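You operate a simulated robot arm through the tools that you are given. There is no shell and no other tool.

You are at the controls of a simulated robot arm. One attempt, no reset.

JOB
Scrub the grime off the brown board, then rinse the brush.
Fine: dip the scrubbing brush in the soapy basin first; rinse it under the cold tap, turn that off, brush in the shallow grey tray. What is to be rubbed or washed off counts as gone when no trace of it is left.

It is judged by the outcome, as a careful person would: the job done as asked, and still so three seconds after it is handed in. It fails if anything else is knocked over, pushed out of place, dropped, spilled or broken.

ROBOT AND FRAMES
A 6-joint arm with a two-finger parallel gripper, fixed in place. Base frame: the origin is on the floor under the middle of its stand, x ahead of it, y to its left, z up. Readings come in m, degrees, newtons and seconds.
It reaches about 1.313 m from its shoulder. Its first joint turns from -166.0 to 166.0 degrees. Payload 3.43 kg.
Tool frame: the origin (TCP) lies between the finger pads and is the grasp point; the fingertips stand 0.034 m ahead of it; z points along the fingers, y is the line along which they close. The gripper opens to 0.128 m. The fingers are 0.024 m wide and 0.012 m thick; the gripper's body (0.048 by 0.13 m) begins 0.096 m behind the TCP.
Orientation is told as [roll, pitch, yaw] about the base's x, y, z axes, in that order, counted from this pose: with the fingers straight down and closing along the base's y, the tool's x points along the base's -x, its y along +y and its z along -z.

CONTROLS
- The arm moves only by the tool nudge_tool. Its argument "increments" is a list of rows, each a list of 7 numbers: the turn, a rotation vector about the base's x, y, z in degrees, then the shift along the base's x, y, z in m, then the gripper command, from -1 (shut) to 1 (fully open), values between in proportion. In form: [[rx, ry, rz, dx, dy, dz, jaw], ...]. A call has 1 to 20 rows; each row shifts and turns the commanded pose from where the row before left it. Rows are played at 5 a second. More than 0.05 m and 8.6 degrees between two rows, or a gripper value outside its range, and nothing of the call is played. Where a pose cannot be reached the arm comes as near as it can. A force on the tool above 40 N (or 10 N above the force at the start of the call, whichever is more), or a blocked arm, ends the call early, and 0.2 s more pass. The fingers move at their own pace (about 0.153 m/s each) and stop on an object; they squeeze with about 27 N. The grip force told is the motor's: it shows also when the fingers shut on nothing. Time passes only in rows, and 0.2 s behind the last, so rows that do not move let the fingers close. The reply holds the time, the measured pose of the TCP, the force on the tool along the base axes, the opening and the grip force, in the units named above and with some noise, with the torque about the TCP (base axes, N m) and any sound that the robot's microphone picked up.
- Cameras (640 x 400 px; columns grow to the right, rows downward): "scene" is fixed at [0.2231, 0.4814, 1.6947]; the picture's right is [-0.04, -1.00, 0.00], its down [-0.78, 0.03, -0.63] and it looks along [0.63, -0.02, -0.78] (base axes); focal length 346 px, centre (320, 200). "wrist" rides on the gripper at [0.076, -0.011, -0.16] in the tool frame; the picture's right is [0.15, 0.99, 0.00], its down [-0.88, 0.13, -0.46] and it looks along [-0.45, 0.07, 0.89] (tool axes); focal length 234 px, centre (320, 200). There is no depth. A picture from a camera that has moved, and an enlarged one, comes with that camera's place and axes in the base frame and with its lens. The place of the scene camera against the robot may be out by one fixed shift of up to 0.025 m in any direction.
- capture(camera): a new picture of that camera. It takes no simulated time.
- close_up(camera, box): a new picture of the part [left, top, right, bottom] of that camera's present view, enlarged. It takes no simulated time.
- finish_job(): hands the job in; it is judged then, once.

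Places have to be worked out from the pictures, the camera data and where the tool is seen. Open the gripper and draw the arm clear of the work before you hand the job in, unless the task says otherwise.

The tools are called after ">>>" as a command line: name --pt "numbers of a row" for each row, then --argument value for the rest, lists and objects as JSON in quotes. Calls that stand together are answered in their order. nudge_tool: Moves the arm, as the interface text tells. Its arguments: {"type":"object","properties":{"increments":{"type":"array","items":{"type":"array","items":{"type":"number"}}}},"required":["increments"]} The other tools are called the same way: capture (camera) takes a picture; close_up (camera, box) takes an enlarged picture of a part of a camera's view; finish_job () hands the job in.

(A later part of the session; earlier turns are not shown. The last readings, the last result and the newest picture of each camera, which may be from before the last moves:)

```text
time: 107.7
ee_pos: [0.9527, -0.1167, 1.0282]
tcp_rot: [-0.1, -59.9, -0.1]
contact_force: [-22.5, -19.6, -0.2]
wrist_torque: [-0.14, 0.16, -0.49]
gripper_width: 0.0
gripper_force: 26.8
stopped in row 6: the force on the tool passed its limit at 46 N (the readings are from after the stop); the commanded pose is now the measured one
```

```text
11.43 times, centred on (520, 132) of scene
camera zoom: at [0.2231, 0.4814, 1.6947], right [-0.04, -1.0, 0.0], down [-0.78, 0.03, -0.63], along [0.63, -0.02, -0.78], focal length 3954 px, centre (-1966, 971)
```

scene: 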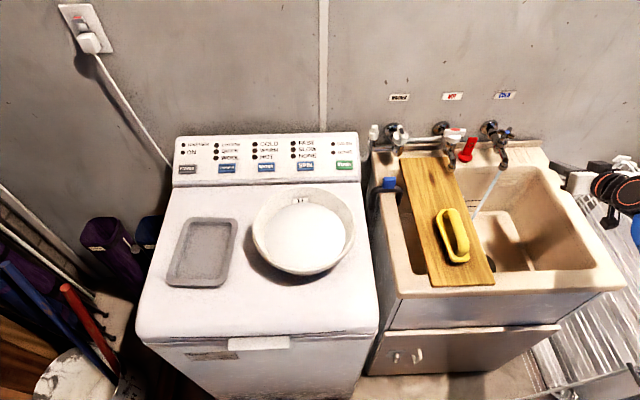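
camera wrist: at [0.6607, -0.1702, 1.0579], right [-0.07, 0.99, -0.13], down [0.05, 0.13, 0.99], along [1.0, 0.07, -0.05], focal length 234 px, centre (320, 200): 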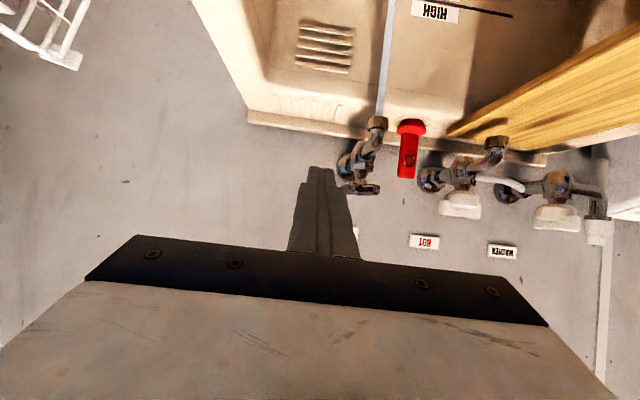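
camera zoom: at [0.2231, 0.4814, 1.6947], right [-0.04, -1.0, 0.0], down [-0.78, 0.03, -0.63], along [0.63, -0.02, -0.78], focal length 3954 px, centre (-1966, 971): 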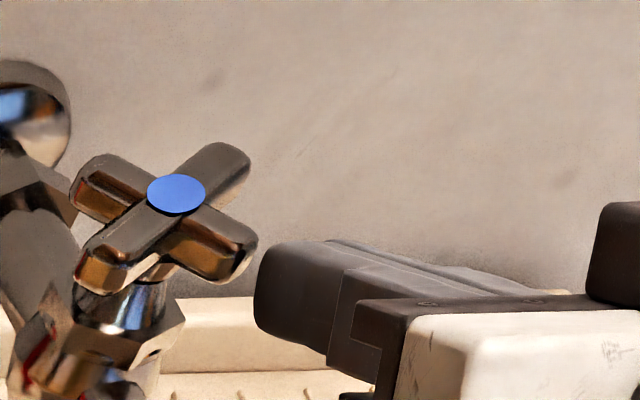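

The fingertips had caught the spoke's end face, as the reaction was radial, so they were not deep enough. I back off, move right, go about 12 mm deeper and push again on the spoke's flank.

>>> nudge_tool --pt "0 0 0 -0.01 -0.012 0 -1" --pt "0 0 0 0 -0.02 0 -1" --pt "0 0 0 0.012 0 0.001 -1" --pt "0 0 0 0.01 0 0.001 -1" --pt "0 0 0 0 0 0 -1"

>>> close_up --camera "scene" --box '[490, 110, 550, 155]'

>>> close_up --camera "wrist" --box '[260, 120, 400, 220]'

```text
time: 108.9
ee_pos: [0.9667, -0.1453, 1.0318]
tcp_rot: [-0.1, -59.9, 0.0]
contact_force: [-0.6, 0.6, 0.1]
wrist_torque: [0.01, -0.01, 0.0]
gripper_width: 0.0
gripper_force: 26.8
```

```text
8.89 times, centred on (520, 132) of scene
camera zoom: at [0.2231, 0.4814, 1.6947], right [-0.04, -1.0, 0.0], down [-0.78, 0.03, -0.63], along [0.63, -0.02, -0.78], focal length 3076 px, centre (-1458, 800)
```

zoom: 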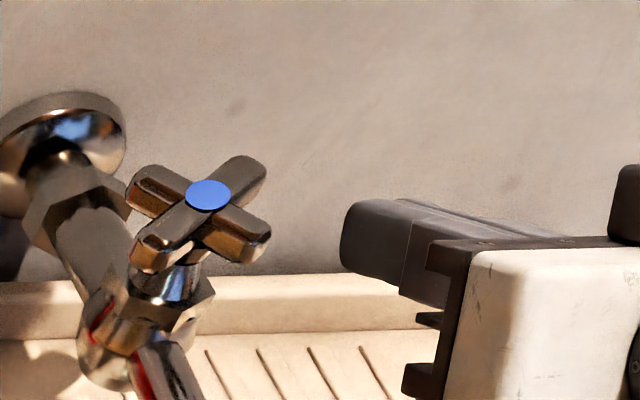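

```text
4.00 times, centred on (330, 170) of wrist
camera zoom: at [0.7913, -0.1568, 1.0464], right [-0.07, 0.99, -0.13], down [0.05, 0.13, 0.99], along [1.0, 0.07, -0.06], focal length 937 px, centre (280, 320)
```

zoom: 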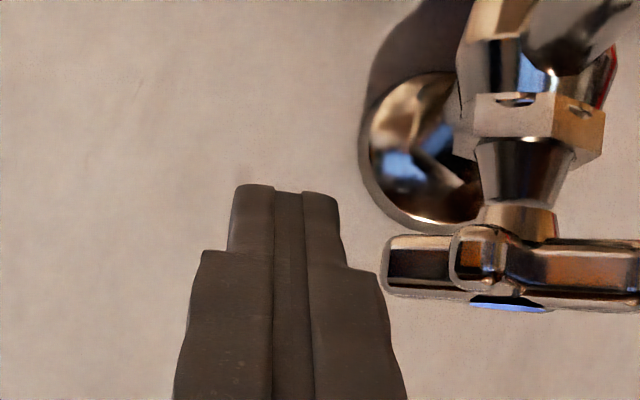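

Now I can see the tap handle about 29° from closed, with centre (1.008, -0.0885). I set the depth and push left in fine steps on the spoke's flank.

>>> nudge_tool --pt "0 0 0 -0.006 0.008 0 -1" --pt "0 0 0 0 0.01 0 -1" --pt "0 0 0 0 0.007 0 -1" --pt "0 0 0 0 0.004 0 -1" --pt "0 0 0 0 0.004 0 -1" --pt "0 0 0 0 0.003 0 -1" --pt "0 0 0 0 0.0 0 -1"

>>> close_up --camera "scene" --box '[480, 105, 560, 185]'

>>> close_up --camera "wrist" --box '[260, 100, 400, 220]'

```text
time: 110.1
ee_pos: [0.9588, -0.1187, 1.032]
tcp_rot: [-0.3, -59.8, 0.0]
contact_force: [-15.1, -20.2, -1.4]
wrist_torque: [-0.28, 0.21, -0.43]
gripper_width: 0.0
gripper_force: 26.9
stopped in row 6: the force on the tool passed its limit at 46 N (the readings are from after the stop); the commanded pose is now the measured one
```

```text
5.00 times, centred on (520, 145) of scene
camera zoom: at [0.2231, 0.4814, 1.6947], right [-0.04, -1.0, 0.0], down [-0.78, 0.03, -0.63], along [0.63, -0.02, -0.78], focal length 1730 px, centre (-680, 475)
```

zoom: 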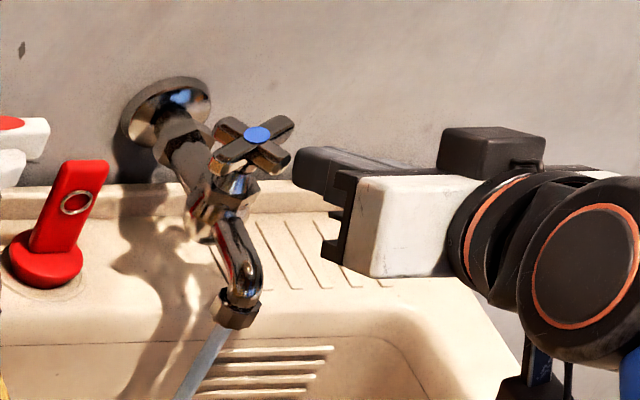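

```text
3.33 times, centred on (330, 160) of wrist
camera zoom: at [0.7837, -0.129, 1.0469], right [-0.07, 0.99, -0.13], down [0.05, 0.13, 0.99], along [1.0, 0.06, -0.06], focal length 781 px, centre (287, 333)
```

zoom: 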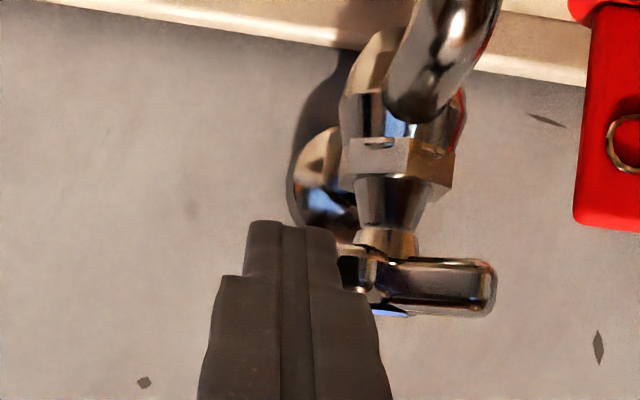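

It is blocked again by friction. I zoom in closely to see how far the handle has actually turned.

>>> close_up --camera "scene" --box '[495, 115, 545, 150]'

>>> close_up --camera "wrist" --box '[310, 150, 390, 210]'

```text
11.43 times, centred on (520, 132) of scene
camera zoom: at [0.2231, 0.4814, 1.6947], right [-0.04, -1.0, 0.0], down [-0.78, 0.03, -0.63], along [0.63, -0.02, -0.78], focal length 3954 px, centre (-1966, 971)
```

zoom: 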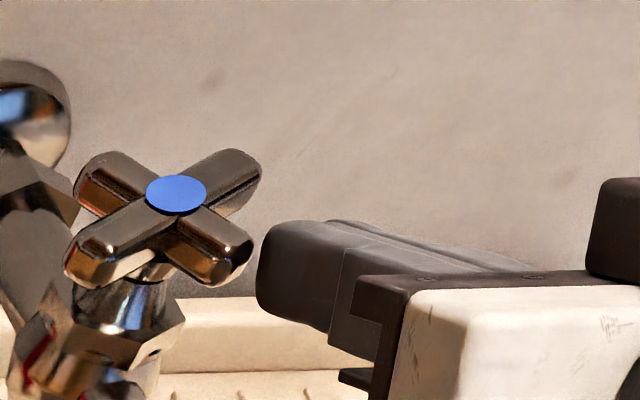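

```text
6.67 times, centred on (350, 180) of wrist
camera zoom: at [0.7837, -0.129, 1.0469], right [-0.07, 0.99, -0.13], down [0.05, 0.13, 0.99], along [1.0, 0.06, -0.06], focal length 1561 px, centre (120, 333)
```

zoom: 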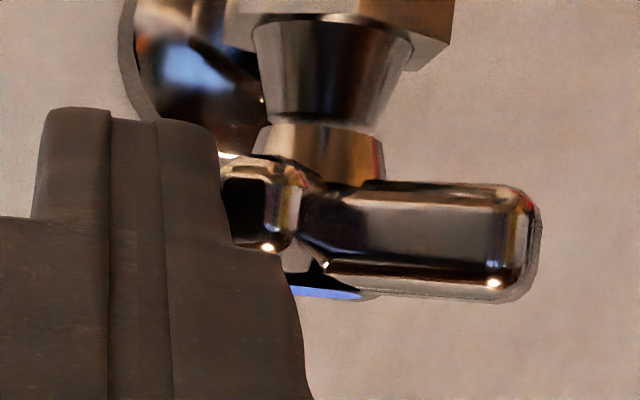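

The handle has turned partway clockwise (now ~28°), but the fingers' wider shoulder catches the spoke. A better way is to push the left spoke straight back, so I move round to its front side.

>>> nudge_tool --pt "0 0 0 -0.02 -0.004 0 -1" --pt "0 0 0 -0.02 0 0 -1" --pt "0 0 0 0 0.032 0.002 -1" --pt "0 0 0 0 0.032 0.001 -1" --pt "0 0 0 0.02 0 0 -1" --pt "0 0 0 0 0 0 -1"

>>> close_up --camera "wrist" --box '[240, 120, 380, 220]'

>>> close_up --camera "scene" --box '[480, 105, 560, 165]'

```text
time: 111.5
ee_pos: [0.9385, -0.056, 1.0353]
tcp_rot: [-0.3, -59.7, 0.0]
contact_force: [-0.6, -0.1, -1.1]
wrist_torque: [0.02, -0.01, 0.02]
gripper_width: 0.0001
gripper_force: 26.8
```

```text
4.00 times, centred on (310, 170) of wrist
camera zoom: at [0.7638, -0.0663, 1.0504], right [-0.07, 0.99, -0.13], down [0.05, 0.13, 0.99], along [1.0, 0.06, -0.06], focal length 937 px, centre (360, 320)
```

zoom: 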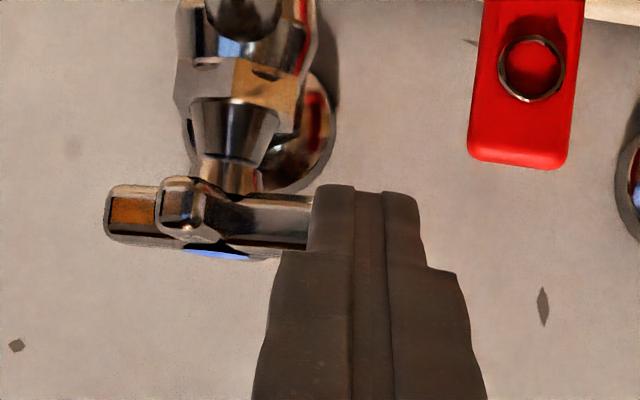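

```text
6.67 times, centred on (520, 135) of scene
camera zoom: at [0.2231, 0.4814, 1.6947], right [-0.04, -1.0, 0.0], down [-0.78, 0.03, -0.63], along [0.63, -0.02, -0.78], focal length 2307 px, centre (-1013, 633)
```

zoom: 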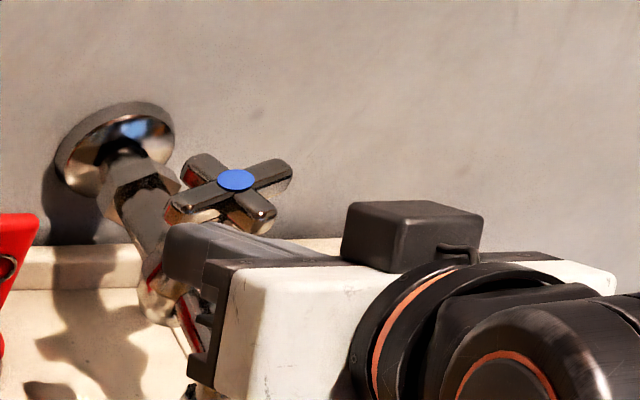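

The handle is now only about 16° from closed. I push the left spoke straight back with the fingertips in small steps.

>>> nudge_tool --pt "0 0 0 0.01 -0.002 0 -1" --pt "0 0 0 0.008 0 0 -1" --pt "0 0 0 0.004 0 0 -1" --pt "0 0 0 0.003 0 0 -1" --pt "0 0 0 0.003 0 0 -1" --pt "0 0 0 0 0 0 -1"

>>> close_up --camera "scene" --box '[460, 105, 560, 185]'

>>> close_up --camera "wrist" --box '[240, 100, 380, 220]'

```text
time: 112.9
ee_pos: [0.9667, -0.0585, 1.0336]
tcp_rot: [-0.4, -59.9, 0.0]
contact_force: [-29.2, -2.5, 1.4]
wrist_torque: [0.03, 0.31, -0.22]
gripper_width: 0.0
gripper_force: 26.7
```

```text
5.00 times, centred on (510, 145) of scene
camera zoom: at [0.2231, 0.4814, 1.6947], right [-0.04, -1.0, 0.0], down [-0.78, 0.03, -0.63], along [0.63, -0.02, -0.78], focal length 1730 px, centre (-630, 475)
```

zoom: 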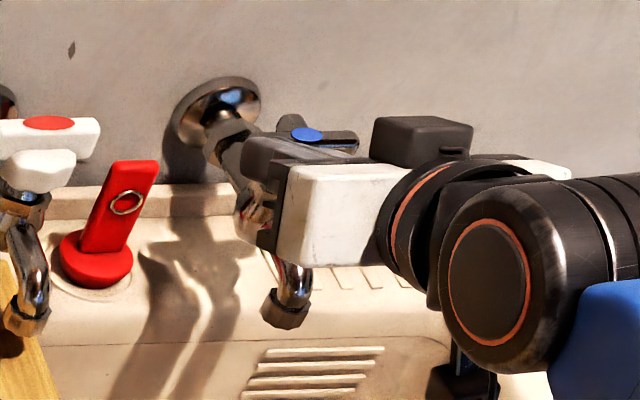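

```text
3.33 times, centred on (310, 160) of wrist
camera zoom: at [0.7908, -0.069, 1.0501], right [-0.07, 0.99, -0.13], down [0.05, 0.13, 0.99], along [1.0, 0.06, -0.06], focal length 781 px, centre (353, 333)
```

zoom: 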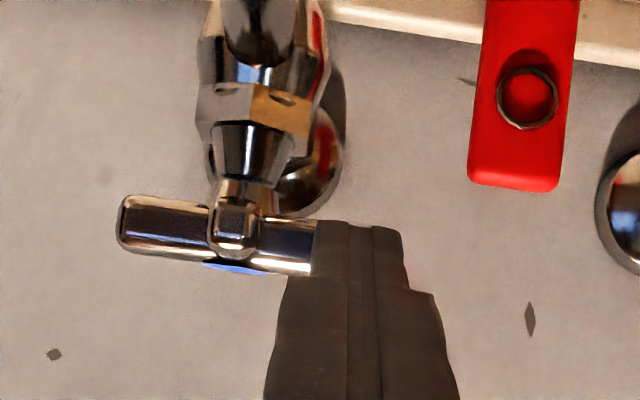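

The handle is back at its original closed position against its stop, and no stream is visible below the outlet. I withdraw straight back and check for any drip.

>>> nudge_tool --pt "0 0 0 -0.01 0 0 -1" --pt "0 0 0 -0.03 0 0.005 -1" --pt "0 0 0 -0.045 0 0.01 -1" --pt "0 0 0 -0.045 0 0.01 -1" --pt "0 0 0 0 0 0 -1"

>>> close_up --camera "scene" --box '[400, 90, 580, 300]'

>>> capture --camera "wrist"

```text
time: 114.1
ee_pos: [0.8394, -0.0579, 1.0607]
tcp_rot: [-0.3, -59.8, 0.2]
contact_force: [-0.7, -0.4, 0.0]
wrist_torque: [-0.01, 0.0, 0.01]
gripper_width: 0.0
gripper_force: 27.0
```

```text
1.90 times, centred on (490, 195) of scene
camera zoom: at [0.2231, 0.4814, 1.6947], right [-0.04, -1.0, 0.0], down [-0.78, 0.03, -0.63], along [0.63, -0.02, -0.78], focal length 659 px, centre (-4, 210)
```

zoom: 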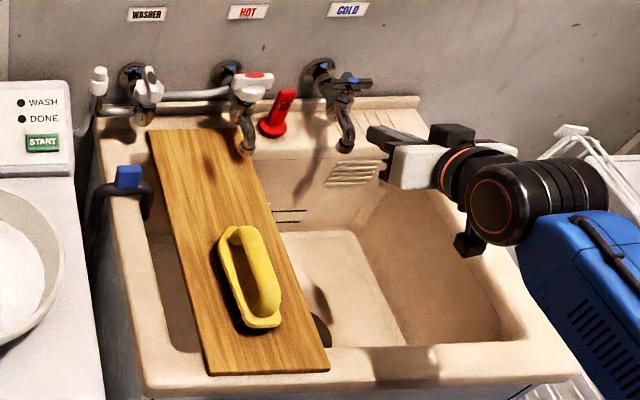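

```text
taken
camera wrist: at [0.6644, -0.0684, 1.0765], right [-0.07, 0.99, -0.13], down [0.05, 0.13, 0.99], along [1.0, 0.06, -0.06], focal length 234 px, centre (320, 200)
```

wrist: 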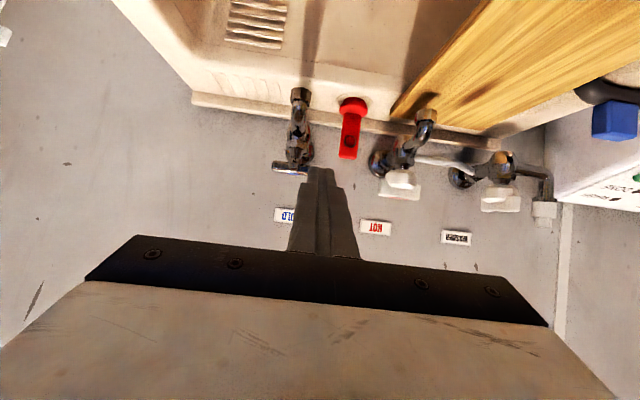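

The tap looks off. I zoom in on the outlet to make sure there isn't even a thin trickle.

>>> close_up --camera "scene" --box '[470, 110, 540, 210]'

>>> close_up --camera "wrist" --box '[260, 60, 360, 200]'

```text
4.00 times, centred on (505, 160) of scene
camera zoom: at [0.2231, 0.4814, 1.6947], right [-0.04, -1.0, 0.0], down [-0.78, 0.03, -0.63], along [0.63, -0.02, -0.78], focal length 1384 px, centre (-420, 360)
```

zoom: 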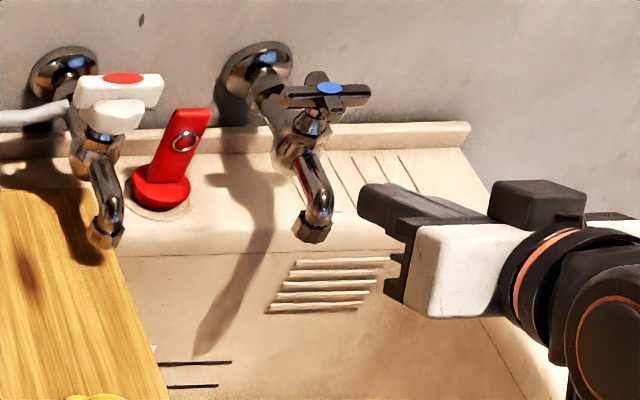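

```text
2.86 times, centred on (310, 130) of wrist
camera zoom: at [0.6644, -0.0684, 1.0765], right [-0.07, 0.99, -0.13], down [0.05, 0.13, 0.99], along [1.0, 0.06, -0.06], focal length 669 px, centre (349, 400)
```

zoom: 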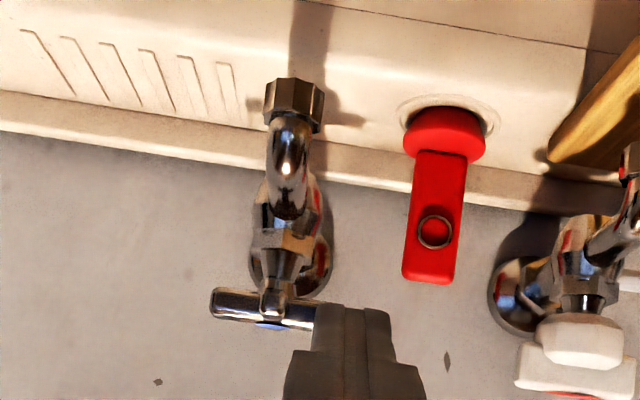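

The tap is fully off. Now I return to the brush with the gripper open and tilted at 40°, first stopping above it.

>>> nudge_tool --pt "0 5 0 -0.045 0 0.005 -1" --pt "0 5 0 -0.045 0.01 0.005 -1" --pt "0 5 0 -0.04 0.02 0.005 0" --pt "0 5 0 -0.02 0.04 0 1" --pt "0 0 0 0 0.045 0 1" --pt "0 0 0 0 0.045 0 1" --pt "0 0 0 0 0.03 0 1" --pt "0 0 0 0 0 0 1"

>>> capture --camera "wrist"

>>> close_up --camera "scene" --box '[390, 150, 530, 290]'

```text
time: 115.9
ee_pos: [0.6865, 0.1328, 1.0752]
tcp_rot: [-0.3, -39.8, 0.0]
contact_force: [0.4, -0.7, -0.5]
wrist_torque: [-0.01, 0.03, 0.04]
gripper_width: 0.1281
gripper_force: 0.1
```

```text
taken
camera wrist: at [0.5276, 0.1219, 1.1492], right [-0.11, 0.99, -0.1], down [0.39, 0.13, 0.91], along [0.92, 0.06, -0.4], focal length 234 px, centre (320, 200)
```

wrist: 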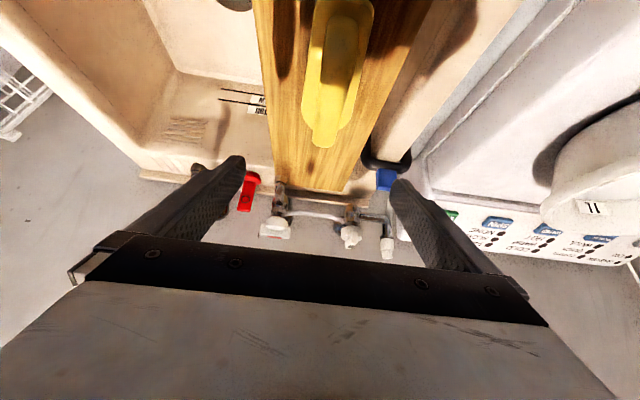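

```text
2.86 times, centred on (460, 220) of scene
camera zoom: at [0.2231, 0.4814, 1.6947], right [-0.04, -1.0, 0.0], down [-0.78, 0.03, -0.63], along [0.63, -0.02, -0.78], focal length 989 px, centre (-80, 143)
```

zoom: 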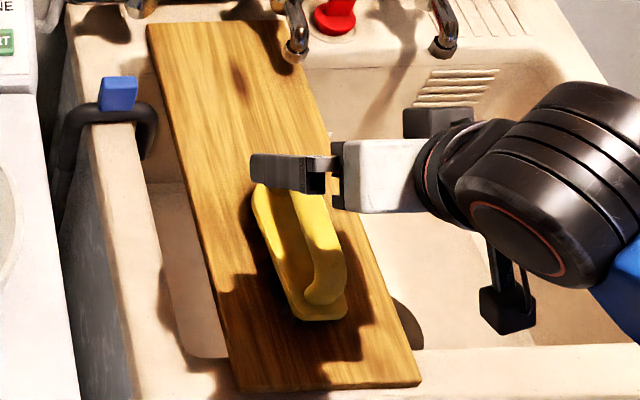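

The brush is centred between the open fingers. I descend with the 40° tilt, fingertips stopping just above the plate.

>>> nudge_tool --pt "0 0 0 0.003 0 -0.03 1" --pt "0 0 0 0 0 -0.03 1" --pt "0 0 0 0 0 -0.015 1" --pt "0 0 0 0 0 -0.007 1" --pt "0 0 0 0 0 0 1"

>>> close_up --camera "scene" --box '[390, 150, 530, 290]'

>>> capture --camera "wrist"

```text
time: 117.1
ee_pos: [0.6916, 0.1311, 0.9917]
tcp_rot: [-0.2, -39.8, 0.1]
contact_force: [-0.2, -0.4, 1.7]
wrist_torque: [0.01, 0.01, 0.02]
gripper_width: 0.1281
gripper_force: 0.1
```

```text
2.86 times, centred on (460, 220) of scene
camera zoom: at [0.2231, 0.4814, 1.6947], right [-0.04, -1.0, 0.0], down [-0.78, 0.03, -0.63], along [0.63, -0.02, -0.78], focal length 989 px, centre (-80, 143)
```

zoom: 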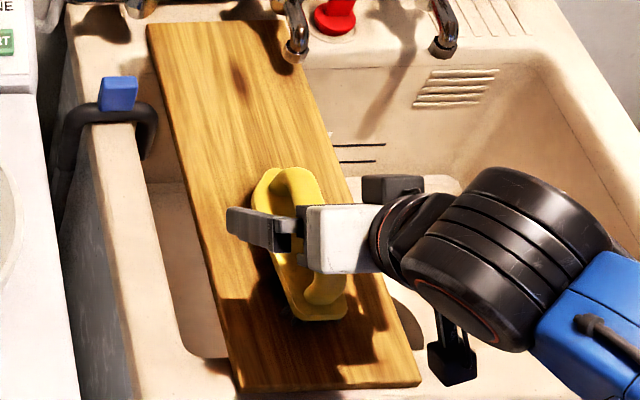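

```text
taken
camera wrist: at [0.5317, 0.1208, 1.0674], right [-0.11, 0.99, -0.1], down [0.39, 0.13, 0.91], along [0.92, 0.06, -0.4], focal length 234 px, centre (320, 200)
```

wrist: 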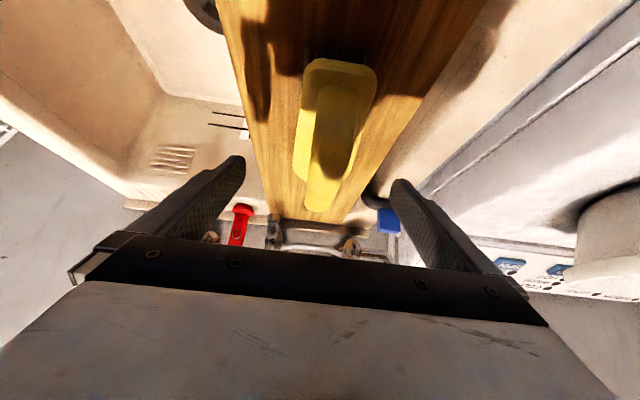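

The fingers straddle the handle. I close on it.

>>> nudge_tool --pt "0 0 0 0 0.001 0 -1" --pt "0 0 0 0 0 0 -1" --pt "0 0 0 0 0 0 -1" --pt "0 0 0 0 0 0 -1"

>>> close_up --camera "scene" --box '[390, 150, 530, 290]'

>>> capture --camera "wrist"

```text
time: 118.1
ee_pos: [0.691, 0.1323, 0.9919]
tcp_rot: [-0.2, -39.8, -0.1]
contact_force: [-0.1, 1.3, 0.7]
wrist_torque: [-0.01, -0.09, 0.04]
gripper_width: 0.0254
gripper_force: 27.6
```

```text
2.86 times, centred on (460, 220) of scene
camera zoom: at [0.2231, 0.4814, 1.6947], right [-0.04, -1.0, 0.0], down [-0.78, 0.03, -0.63], along [0.63, -0.02, -0.78], focal length 989 px, centre (-80, 143)
```

zoom: 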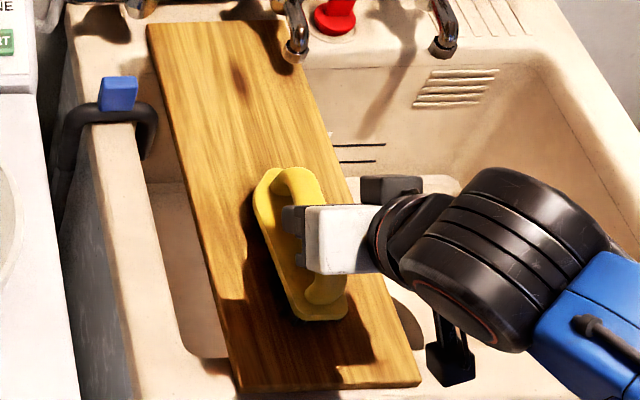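

```text
taken
camera wrist: at [0.5312, 0.1221, 1.0675], right [-0.11, 0.99, -0.1], down [0.39, 0.13, 0.91], along [0.92, 0.06, -0.4], focal length 234 px, centre (320, 200)
```

wrist: 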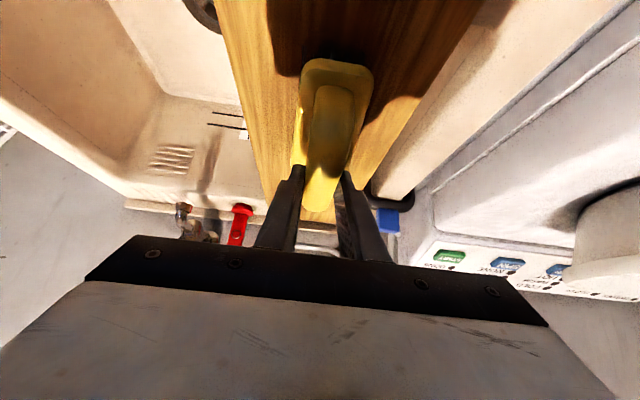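

The grip is good at 25 mm. I lift straight up and start back towards the tray, passing in front of the basin as before.

>>> nudge_tool --pt "0 0 0 0 0 0.02 -1" --pt "0 0 0 0 0 0.03 -1" --pt "0 0 0 -0.03 0 0.03 -1" --pt "0 0 0 -0.04 0.01 0.02 -1" --pt "0 0 0 -0.04 0.02 0.015 -1" --pt "0 0 0 -0.04 0.025 0.01 -1" --pt "0 0 0 -0.04 0.025 0.005 -1" --pt "0 0 0 -0.035 0.03 0 -1" --pt "0 0 0 0 0.045 0 -1" --pt "0 0 0 0 0.045 0 -1" --pt "0 0 0 0 0 0 -1"

>>> capture --camera "scene"

>>> capture --camera "wrist"

```text
time: 120.5
ee_pos: [0.4656, 0.3335, 1.1214]
tcp_rot: [-0.2, -39.8, 0.0]
contact_force: [0.4, -0.8, -1.2]
wrist_torque: [0.03, 0.0, -0.04]
gripper_width: 0.0257
gripper_force: 26.8
```

```text
taken
```

scene: 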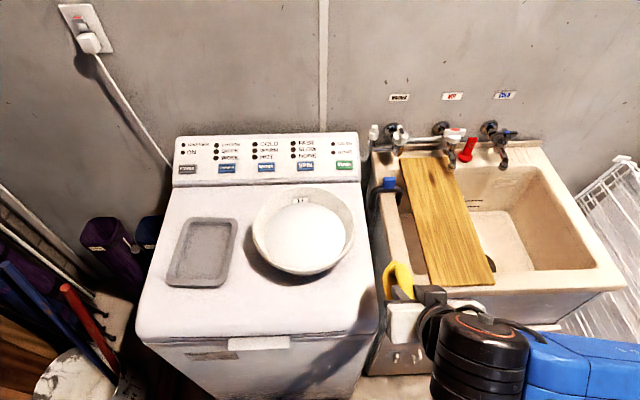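

```text
taken
camera wrist: at [0.3065, 0.3229, 1.1958], right [-0.11, 0.99, -0.1], down [0.39, 0.13, 0.91], along [0.92, 0.06, -0.4], focal length 234 px, centre (320, 200)
```

wrist: 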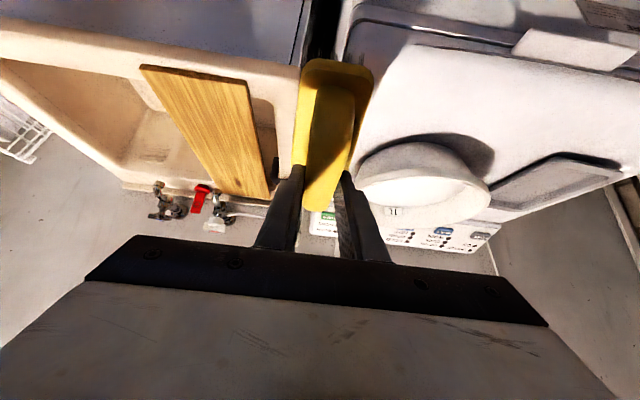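

The board is clean and the tap off. I continue left in front of the basin, adding about 18° yaw on the way.

>>> nudge_tool --pt "0 0 0 0 0.045 0 -1" --pt "0 0 0 0 0.045 0 -1" --pt "0 0 6 0 0.045 -0.003 -1" --pt "0 0 6 0 0.045 -0.005 -1" --pt "0 0 6 0 0.045 -0.005 -1" --pt "0 0 0 0 0.045 -0.007 -1" --pt "0 0 0 0 0.045 -0.007 -1" --pt "0 0 0 0 0.045 -0.007 -1" --pt "0 0 0 0 0.035 0 -1" --pt "0 0 0 0 0 0 -1"

>>> capture --camera "wrist"

>>> capture --camera "scene"

```text
time: 122.7
ee_pos: [0.4659, 0.7285, 1.0867]
tcp_rot: [-0.3, -39.8, 18.2]
contact_force: [-0.1, -0.3, -0.9]
wrist_torque: [-0.01, -0.01, -0.02]
gripper_width: 0.0255
gripper_force: 27.2
```

```text
taken
camera wrist: at [0.3177, 0.6687, 1.1623], right [-0.41, 0.91, -0.1], down [0.33, 0.25, 0.91], along [0.85, 0.34, -0.4], focal length 234 px, centre (320, 200)
```

wrist: 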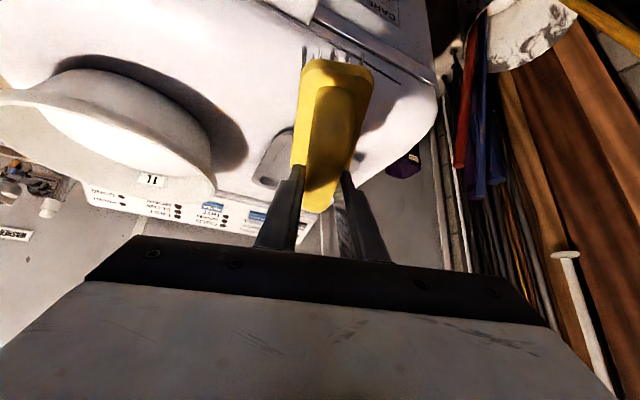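

```text
taken
```

scene: 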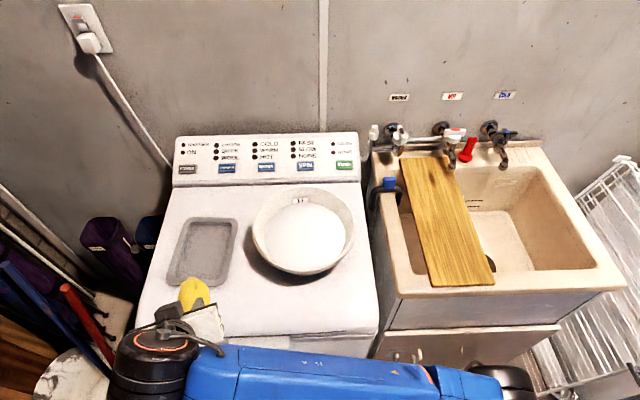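

Clear of everything. I move forward over the tray at height.

>>> nudge_tool --pt "0 0 0 0.04 0.014 0 -1" --pt "0 0 0 0.04 0.014 0 -1" --pt "0 0 0 0.04 0.014 0 -1" --pt "0 0 0 0.04 0.005 0 -1" --pt "0 0 0 0 0 0 -1"

>>> capture --camera "wrist"

>>> capture --camera "scene"

```text
time: 123.9
ee_pos: [0.6252, 0.7714, 1.0846]
tcp_rot: [-0.3, -39.7, 18.2]
contact_force: [0.1, -0.6, -1.2]
wrist_torque: [0.0, 0.05, 0.04]
gripper_width: 0.0255
gripper_force: 26.6
out of reach, approached as far as the arm can: row 4
```

```text
taken
camera wrist: at [0.4761, 0.7129, 1.1605], right [-0.41, 0.91, -0.1], down [0.33, 0.25, 0.91], along [0.85, 0.34, -0.4], focal length 234 px, centre (320, 200)
```

wrist: 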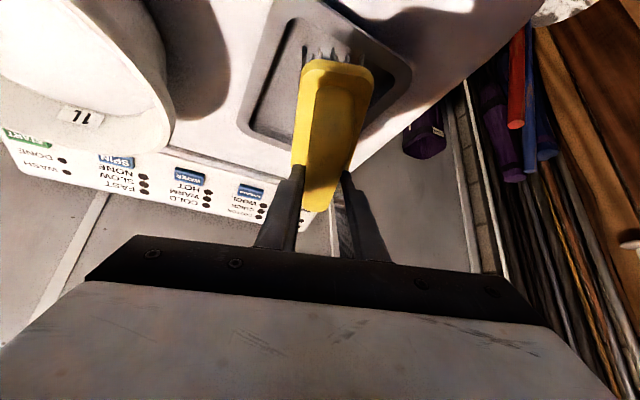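

```text
taken
```

scene: 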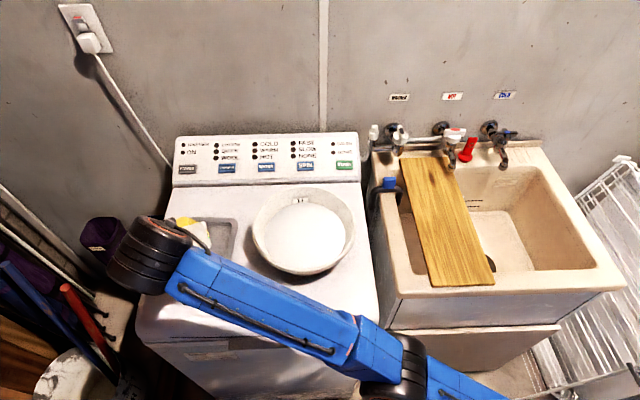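

I am near the reach limit at this height, so I will lower a little as I go further in. First a zoom on the tray to confirm its extents.

>>> close_up --camera "wrist" --box '[210, 0, 430, 170]'

>>> close_up --camera "scene" --box '[110, 190, 270, 300]'

```text
2.35 times, centred on (320, 85) of wrist
camera zoom: at [0.4761, 0.7129, 1.1605], right [-0.41, 0.91, -0.1], down [0.33, 0.25, 0.91], along [0.85, 0.34, -0.4], focal length 551 px, centre (320, 471)
```

zoom: 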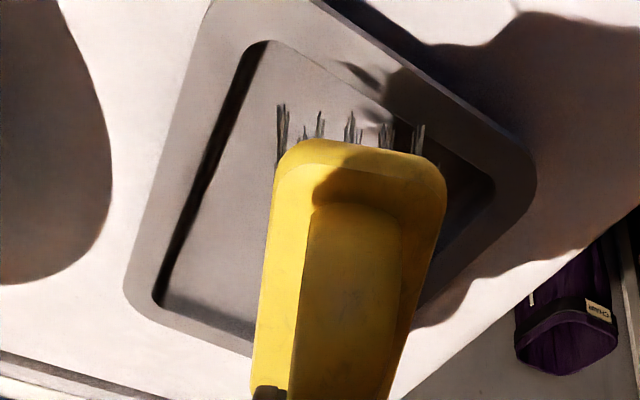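

```text
3.64 times, centred on (190, 245) of scene
camera zoom: at [0.2231, 0.4814, 1.6947], right [-0.04, -1.0, 0.0], down [-0.78, 0.03, -0.63], along [0.63, -0.02, -0.78], focal length 1258 px, centre (793, 36)
```

zoom: 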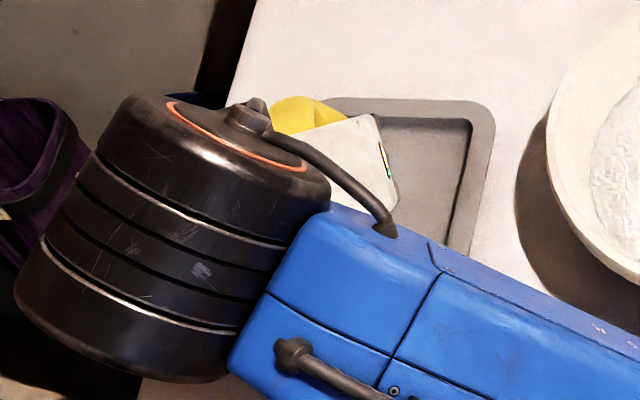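

The tray's inner floor spans about x 0.607–0.770, y 0.715–0.835, so its centre is (0.688, 0.775) and the brush fits at this yaw. I go in and down in small steps.

>>> nudge_tool --pt "0 0 0 0.015 0 -0.01 -1" --pt "0 0 0 0.02 0.001 -0.01 -1" --pt "0 0 0 0 0 0 -1"

```text
time: 124.7
ee_pos: [0.6615, 0.7744, 1.0644]
tcp_rot: [-0.2, -39.8, 18.0]
contact_force: [0.1, 0.2, -0.9]
wrist_torque: [-0.03, -0.03, -0.01]
gripper_width: 0.0256
gripper_force: 27.2
```

Reachable. I continue to the tray's centre while coming down a little.

>>> nudge_tool --pt "0 0 0 0.013 0 -0.008 -1" --pt "0 0 0 0.013 0.001 -0.008 -1" --pt "0 0 0 0 0 0 -1"

>>> close_up --camera "wrist" --box '[190, 0, 450, 200]'

>>> close_up --camera "scene" --box '[110, 180, 270, 300]'

```text
time: 125.5
ee_pos: [0.6865, 0.7751, 1.0491]
tcp_rot: [-0.3, -39.9, 18.0]
contact_force: [0.1, 0.7, -1.6]
wrist_torque: [-0.02, 0.01, 0.0]
gripper_width: 0.0251
gripper_force: 27.1
```

```text
2.00 times, centred on (320, 100) of wrist
camera zoom: at [0.5382, 0.7153, 1.1241], right [-0.41, 0.91, -0.1], down [0.33, 0.25, 0.91], along [0.85, 0.34, -0.4], focal length 468 px, centre (320, 400)
```

zoom: 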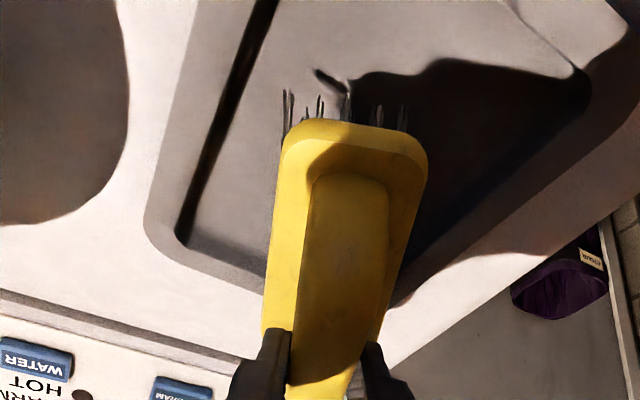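

```text
3.33 times, centred on (190, 240) of scene
camera zoom: at [0.2231, 0.4814, 1.6947], right [-0.04, -1.0, 0.0], down [-0.78, 0.03, -0.63], along [0.63, -0.02, -0.78], focal length 1153 px, centre (753, 67)
```

zoom: 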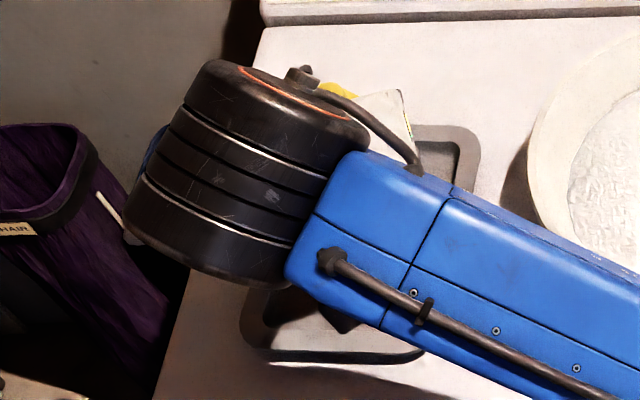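

The brush is positioned above the tray floor with about a centimetre of margin all round. I lower it towards the floor.

>>> nudge_tool --pt "0 0 0 0.001 -0.002 -0.008 -1" --pt "0 0 0 0 0 -0.006 -1" --pt "0 0 0 0 0 -0.004 -1" --pt "0 0 0 0 0 0 -1"

```text
time: 126.5
ee_pos: [0.6866, 0.7707, 1.0313]
tcp_rot: [-0.2, -39.7, 18.0]
contact_force: [-5.4, 0.5, 14.6]
wrist_torque: [0.05, -0.68, 0.09]
gripper_width: 0.0258
gripper_force: 26.8
```

Contact came early at the far-right corner of the bristles, so they touch the sloping far wall of the tray. I lift a few millimetres, shift back about 10 mm and try again.

>>> nudge_tool --pt "0 0 0 0 0 0.006 -1" --pt "0 0 0 -0.01 0.0 0.002 -1" --pt "0 0 0 0 0 0 -1"

>>> close_up --camera "wrist" --box '[190, 0, 450, 200]'

>>> close_up --camera "scene" --box '[130, 200, 270, 300]'

```text
time: 127.3
ee_pos: [0.6778, 0.7723, 1.0385]
tcp_rot: [-0.3, -39.7, 18.2]
contact_force: [-0.3, 0.0, -2.5]
wrist_torque: [-0.02, 0.0, 0.01]
gripper_width: 0.0256
gripper_force: 26.9
```

```text
2.00 times, centred on (320, 100) of wrist
camera zoom: at [0.5293, 0.7128, 1.1136], right [-0.41, 0.91, -0.1], down [0.33, 0.25, 0.91], along [0.85, 0.34, -0.4], focal length 468 px, centre (320, 400)
```

zoom: 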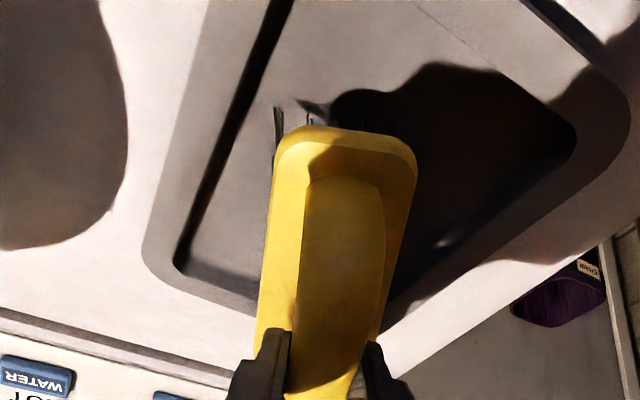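

```text
4.00 times, centred on (200, 250) of scene
camera zoom: at [0.2231, 0.4814, 1.6947], right [-0.04, -1.0, 0.0], down [-0.78, 0.03, -0.63], along [0.63, -0.02, -0.78], focal length 1384 px, centre (800, 0)
```

zoom: 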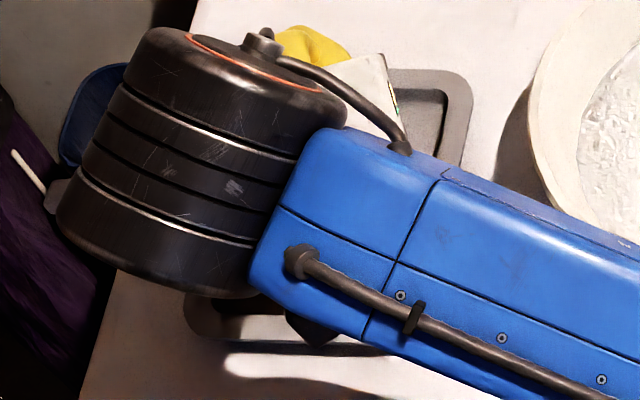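

The brush is a bit longer than I assumed (about 0.155 m, centred ~10 mm ahead of my grip), so this shift has it centred on the tray floor. I lower again in small steps.

>>> nudge_tool --pt "0 0 0 0 0 -0.004 -1" --pt "0 0 0 0 0 -0.003 -1" --pt "0 0 0 0 0 0 -1"

```text
time: 128.1
ee_pos: [0.678, 0.7729, 1.0316]
tcp_rot: [-0.3, -39.8, 18.1]
contact_force: [-0.2, -1.3, -0.8]
wrist_torque: [-0.04, 0.03, -0.01]
gripper_width: 0.0257
gripper_force: 26.7
```

No contact now at that height. I continue down in 2 mm steps.

>>> nudge_tool --pt "0 0 0 0 0 -0.003 -1" --pt "0 0 0 0 0 -0.002 -1" --pt "0 0 0 0 0 0 -1"

```text
time: 128.9
ee_pos: [0.6761, 0.7715, 1.0304]
tcp_rot: [-0.1, -39.9, 17.8]
contact_force: [1.0, -1.7, 22.9]
wrist_torque: [-0.12, -0.13, 0.0]
gripper_width: 0.026
gripper_force: 27.4
```

The force is now centred right under the grip, so the brush is flat on the tray floor. I ease off 1 mm to relieve the pressure and look.

>>> nudge_tool --pt "0 0 0 0 0 0.0005 -1" --pt "0 0 0 0 0 0 -1"

>>> close_up --camera "wrist" --box '[190, 0, 450, 200]'

>>> close_up --camera "scene" --box '[130, 190, 270, 300]'

```text
time: 129.5
ee_pos: [0.6765, 0.7721, 1.0285]
tcp_rot: [-0.2, -39.8, 18.0]
contact_force: [0.2, -1.2, 22.2]
wrist_torque: [-0.09, -0.17, -0.02]
gripper_width: 0.0257
gripper_force: 26.8
```

```text
2.00 times, centred on (320, 100) of wrist
camera zoom: at [0.5283, 0.7116, 1.1035], right [-0.41, 0.91, -0.1], down [0.32, 0.24, 0.91], along [0.85, 0.34, -0.39], focal length 468 px, centre (320, 400)
```

zoom: 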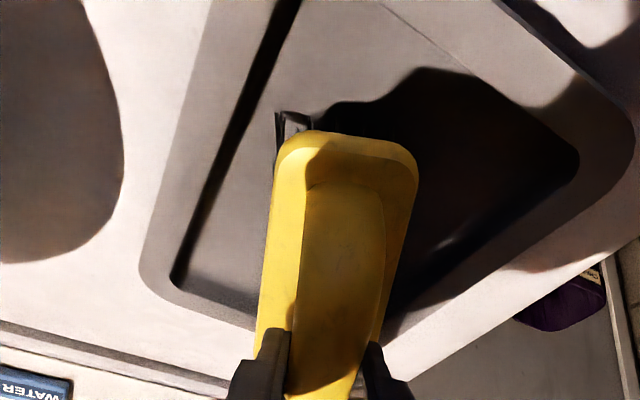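

```text
3.64 times, centred on (200, 245) of scene
camera zoom: at [0.2231, 0.4814, 1.6947], right [-0.04, -1.0, 0.0], down [-0.78, 0.03, -0.63], along [0.63, -0.02, -0.78], focal length 1258 px, centre (756, 36)
```

zoom: 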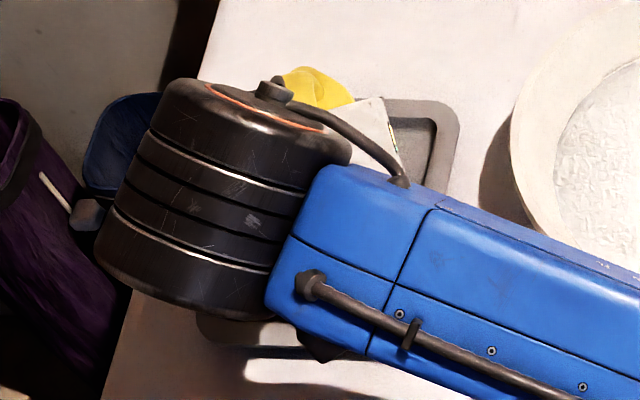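

The force remains centred under the brush, and the bristles stand on the tray floor inside the rim. I relieve the remaining pressure and then open the gripper gently.

>>> nudge_tool --pt "0 0 0 0 0 0.001 -1" --pt "0 0 0 0 0 0 -1"

```text
time: 130.1
ee_pos: [0.6763, 0.7714, 1.0284]
tcp_rot: [-0.2, -39.8, 18.0]
contact_force: [-2.3, -2.4, 14.3]
wrist_torque: [-0.24, 0.29, -0.07]
gripper_width: 0.0257
gripper_force: 26.8
```

>>> nudge_tool --pt "0 0 0 0 0 0.001 -1" --pt "0 0 0 0 0 0 -1"

```text
time: 130.7
ee_pos: [0.6771, 0.7722, 1.0277]
tcp_rot: [-0.4, -39.7, 18.1]
contact_force: [-0.1, -1.6, 6.7]
wrist_torque: [-0.21, 0.15, -0.01]
gripper_width: 0.0256
gripper_force: 27.1
```

Only a light 6–7 N is left. I open the gripper.

>>> nudge_tool --pt "0 0 0 0 0 0 -0.5" --pt "0 0 0 0 0 0 -0.2" --pt "0 0 0 0 0 0 0.3" --pt "0 0 0 0 0 0 0.8" --pt "0 0 0 0 0 0 0.8" --pt "0 0 0 0 0 0 0.8"

>>> capture --camera "wrist"

>>> close_up --camera "scene" --box '[130, 190, 270, 300]'

```text
time: 132.1
ee_pos: [0.6769, 0.7726, 1.0296]
tcp_rot: [-0.4, -39.8, 18.0]
contact_force: [0.7, 0.4, -0.1]
wrist_torque: [0.03, -0.04, 0.01]
gripper_width: 0.1152
gripper_force: 0.0
```

```text
taken
camera wrist: at [0.5289, 0.7131, 1.1043], right [-0.41, 0.91, -0.1], down [0.33, 0.25, 0.91], along [0.85, 0.34, -0.4], focal length 234 px, centre (320, 200)
```

wrist: 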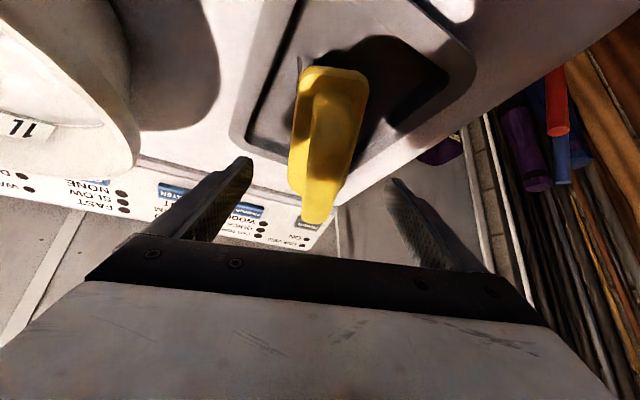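

```text
3.64 times, centred on (200, 245) of scene
camera zoom: at [0.2231, 0.4814, 1.6947], right [-0.04, -1.0, 0.0], down [-0.78, 0.03, -0.63], along [0.63, -0.02, -0.78], focal length 1258 px, centre (756, 36)
```

zoom: 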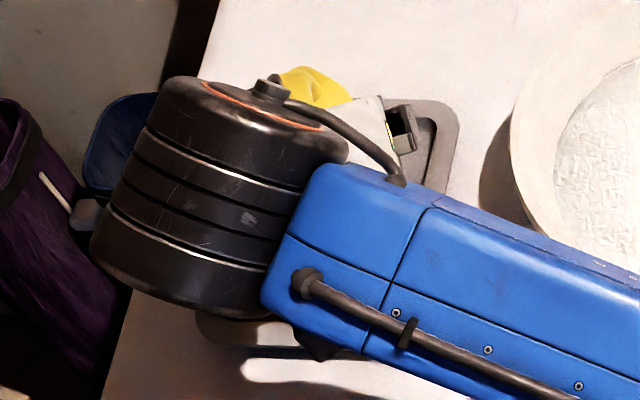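

The brush stands released in the tray. I withdraw along the finger direction, up and back, without touching it.

>>> nudge_tool --pt "0 0 0 -0.012 -0.004 0.015 0.8" --pt "0 0 0 -0.024 -0.008 0.03 0.8" --pt "0 0 0 -0.03 -0.01 0.02 0.8" --pt "0 0 0 -0.04 -0.01 0.01 0.8" --pt "0 0 0 -0.04 -0.01 0.0 0.8" --pt "0 0 0 -0.04 -0.01 0 0.8" --pt "0 0 0 -0.02 -0.04 0.01 0.8" --pt "0 0 -6 0 -0.045 0.01 0.8" --pt "0 0 -6 0 -0.045 0.01 0.8" --pt "0 0 -6 0 -0.045 0.0 0.8" --pt "0 0 0 0 -0.045 0 0.8" --pt "0 0 0 0 -0.045 0 0.8" --pt "0 0 0 0 0 0 0.8"

>>> capture --camera "scene"

>>> close_up --camera "scene" --box '[130, 180, 270, 300]'

```text
time: 134.9
ee_pos: [0.4693, 0.4557, 1.1337]
tcp_rot: [-0.3, -39.8, 0.0]
contact_force: [-0.6, 0.4, 0.9]
wrist_torque: [-0.01, -0.01, -0.05]
gripper_width: 0.1152
gripper_force: 0.0
```

```text
taken
```

scene: 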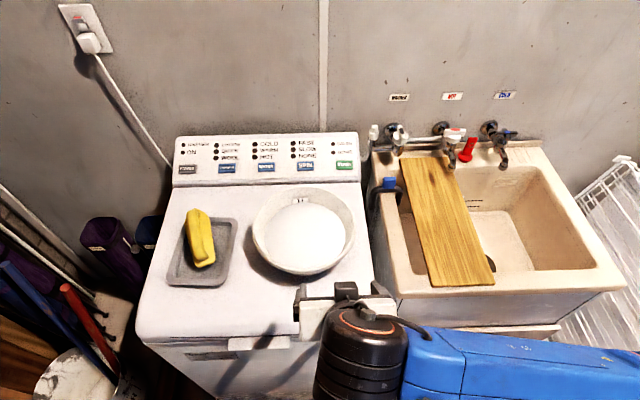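

```text
3.33 times, centred on (200, 240) of scene
camera zoom: at [0.2231, 0.4814, 1.6947], right [-0.04, -1.0, 0.0], down [-0.78, 0.03, -0.63], along [0.63, -0.02, -0.78], focal length 1153 px, centre (720, 67)
```

zoom: 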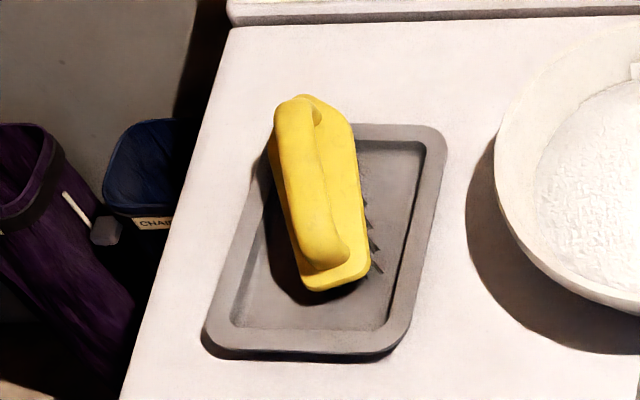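

The brush is in the tray, but it looks a little towards the far end. I zoom in to check whether all bristles are on the floor or the far end rides on the rim.

>>> close_up --camera "scene" --box '[165, 200, 245, 295]'

>>> close_up --camera "scene" --box '[175, 200, 235, 240]'

>>> capture --camera "wrist"

```text
4.21 times, centred on (205, 248) of scene
camera zoom: at [0.2231, 0.4814, 1.6947], right [-0.04, -1.0, 0.0], down [-0.78, 0.03, -0.63], along [0.63, -0.02, -0.78], focal length 1457 px, centre (804, 0)
```

zoom: 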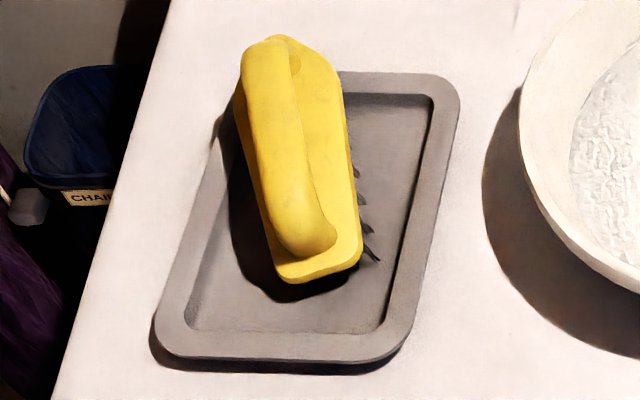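

```text
10.00 times, centred on (205, 220) of scene
camera zoom: at [0.2231, 0.4814, 1.6947], right [-0.04, -1.0, 0.0], down [-0.78, 0.03, -0.63], along [0.63, -0.02, -0.78], focal length 3460 px, centre (1470, 0)
```

zoom: 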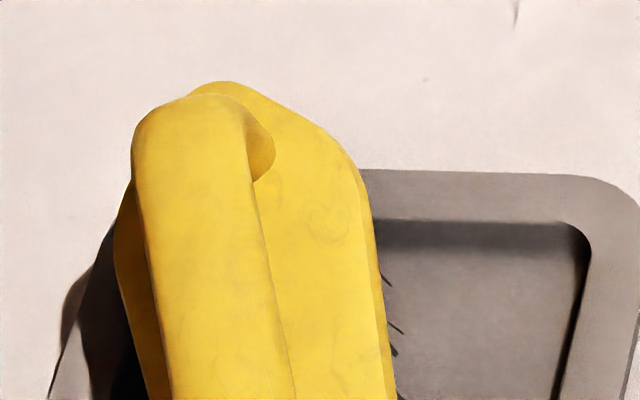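

```text
taken
camera wrist: at [0.3107, 0.4454, 1.2086], right [-0.11, 0.99, -0.1], down [0.39, 0.13, 0.91], along [0.92, 0.06, -0.4], focal length 234 px, centre (320, 200)
```

wrist: 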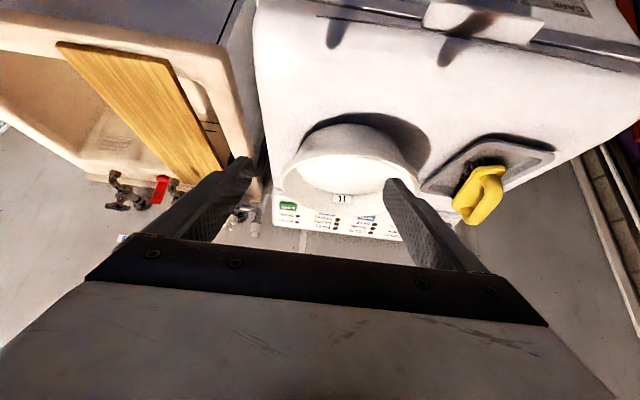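

I zoom in with the wrist camera from this side to judge the brush's seat in the tray.

>>> close_up --camera "wrist" --box '[410, 120, 570, 240]'

```text
3.33 times, centred on (490, 180) of wrist
camera zoom: at [0.3107, 0.4454, 1.2086], right [-0.11, 0.99, -0.1], down [0.39, 0.13, 0.91], along [0.92, 0.06, -0.4], focal length 781 px, centre (-247, 267)
```

zoom: 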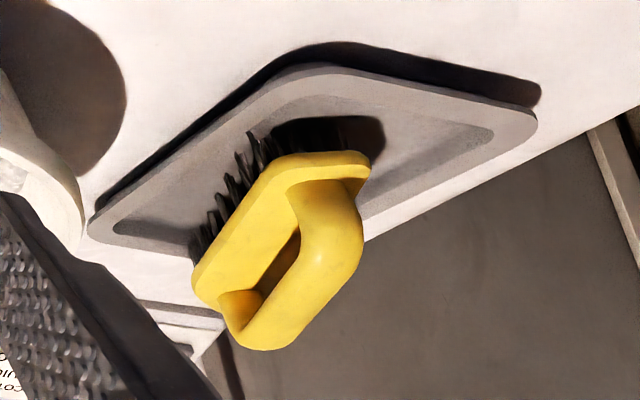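

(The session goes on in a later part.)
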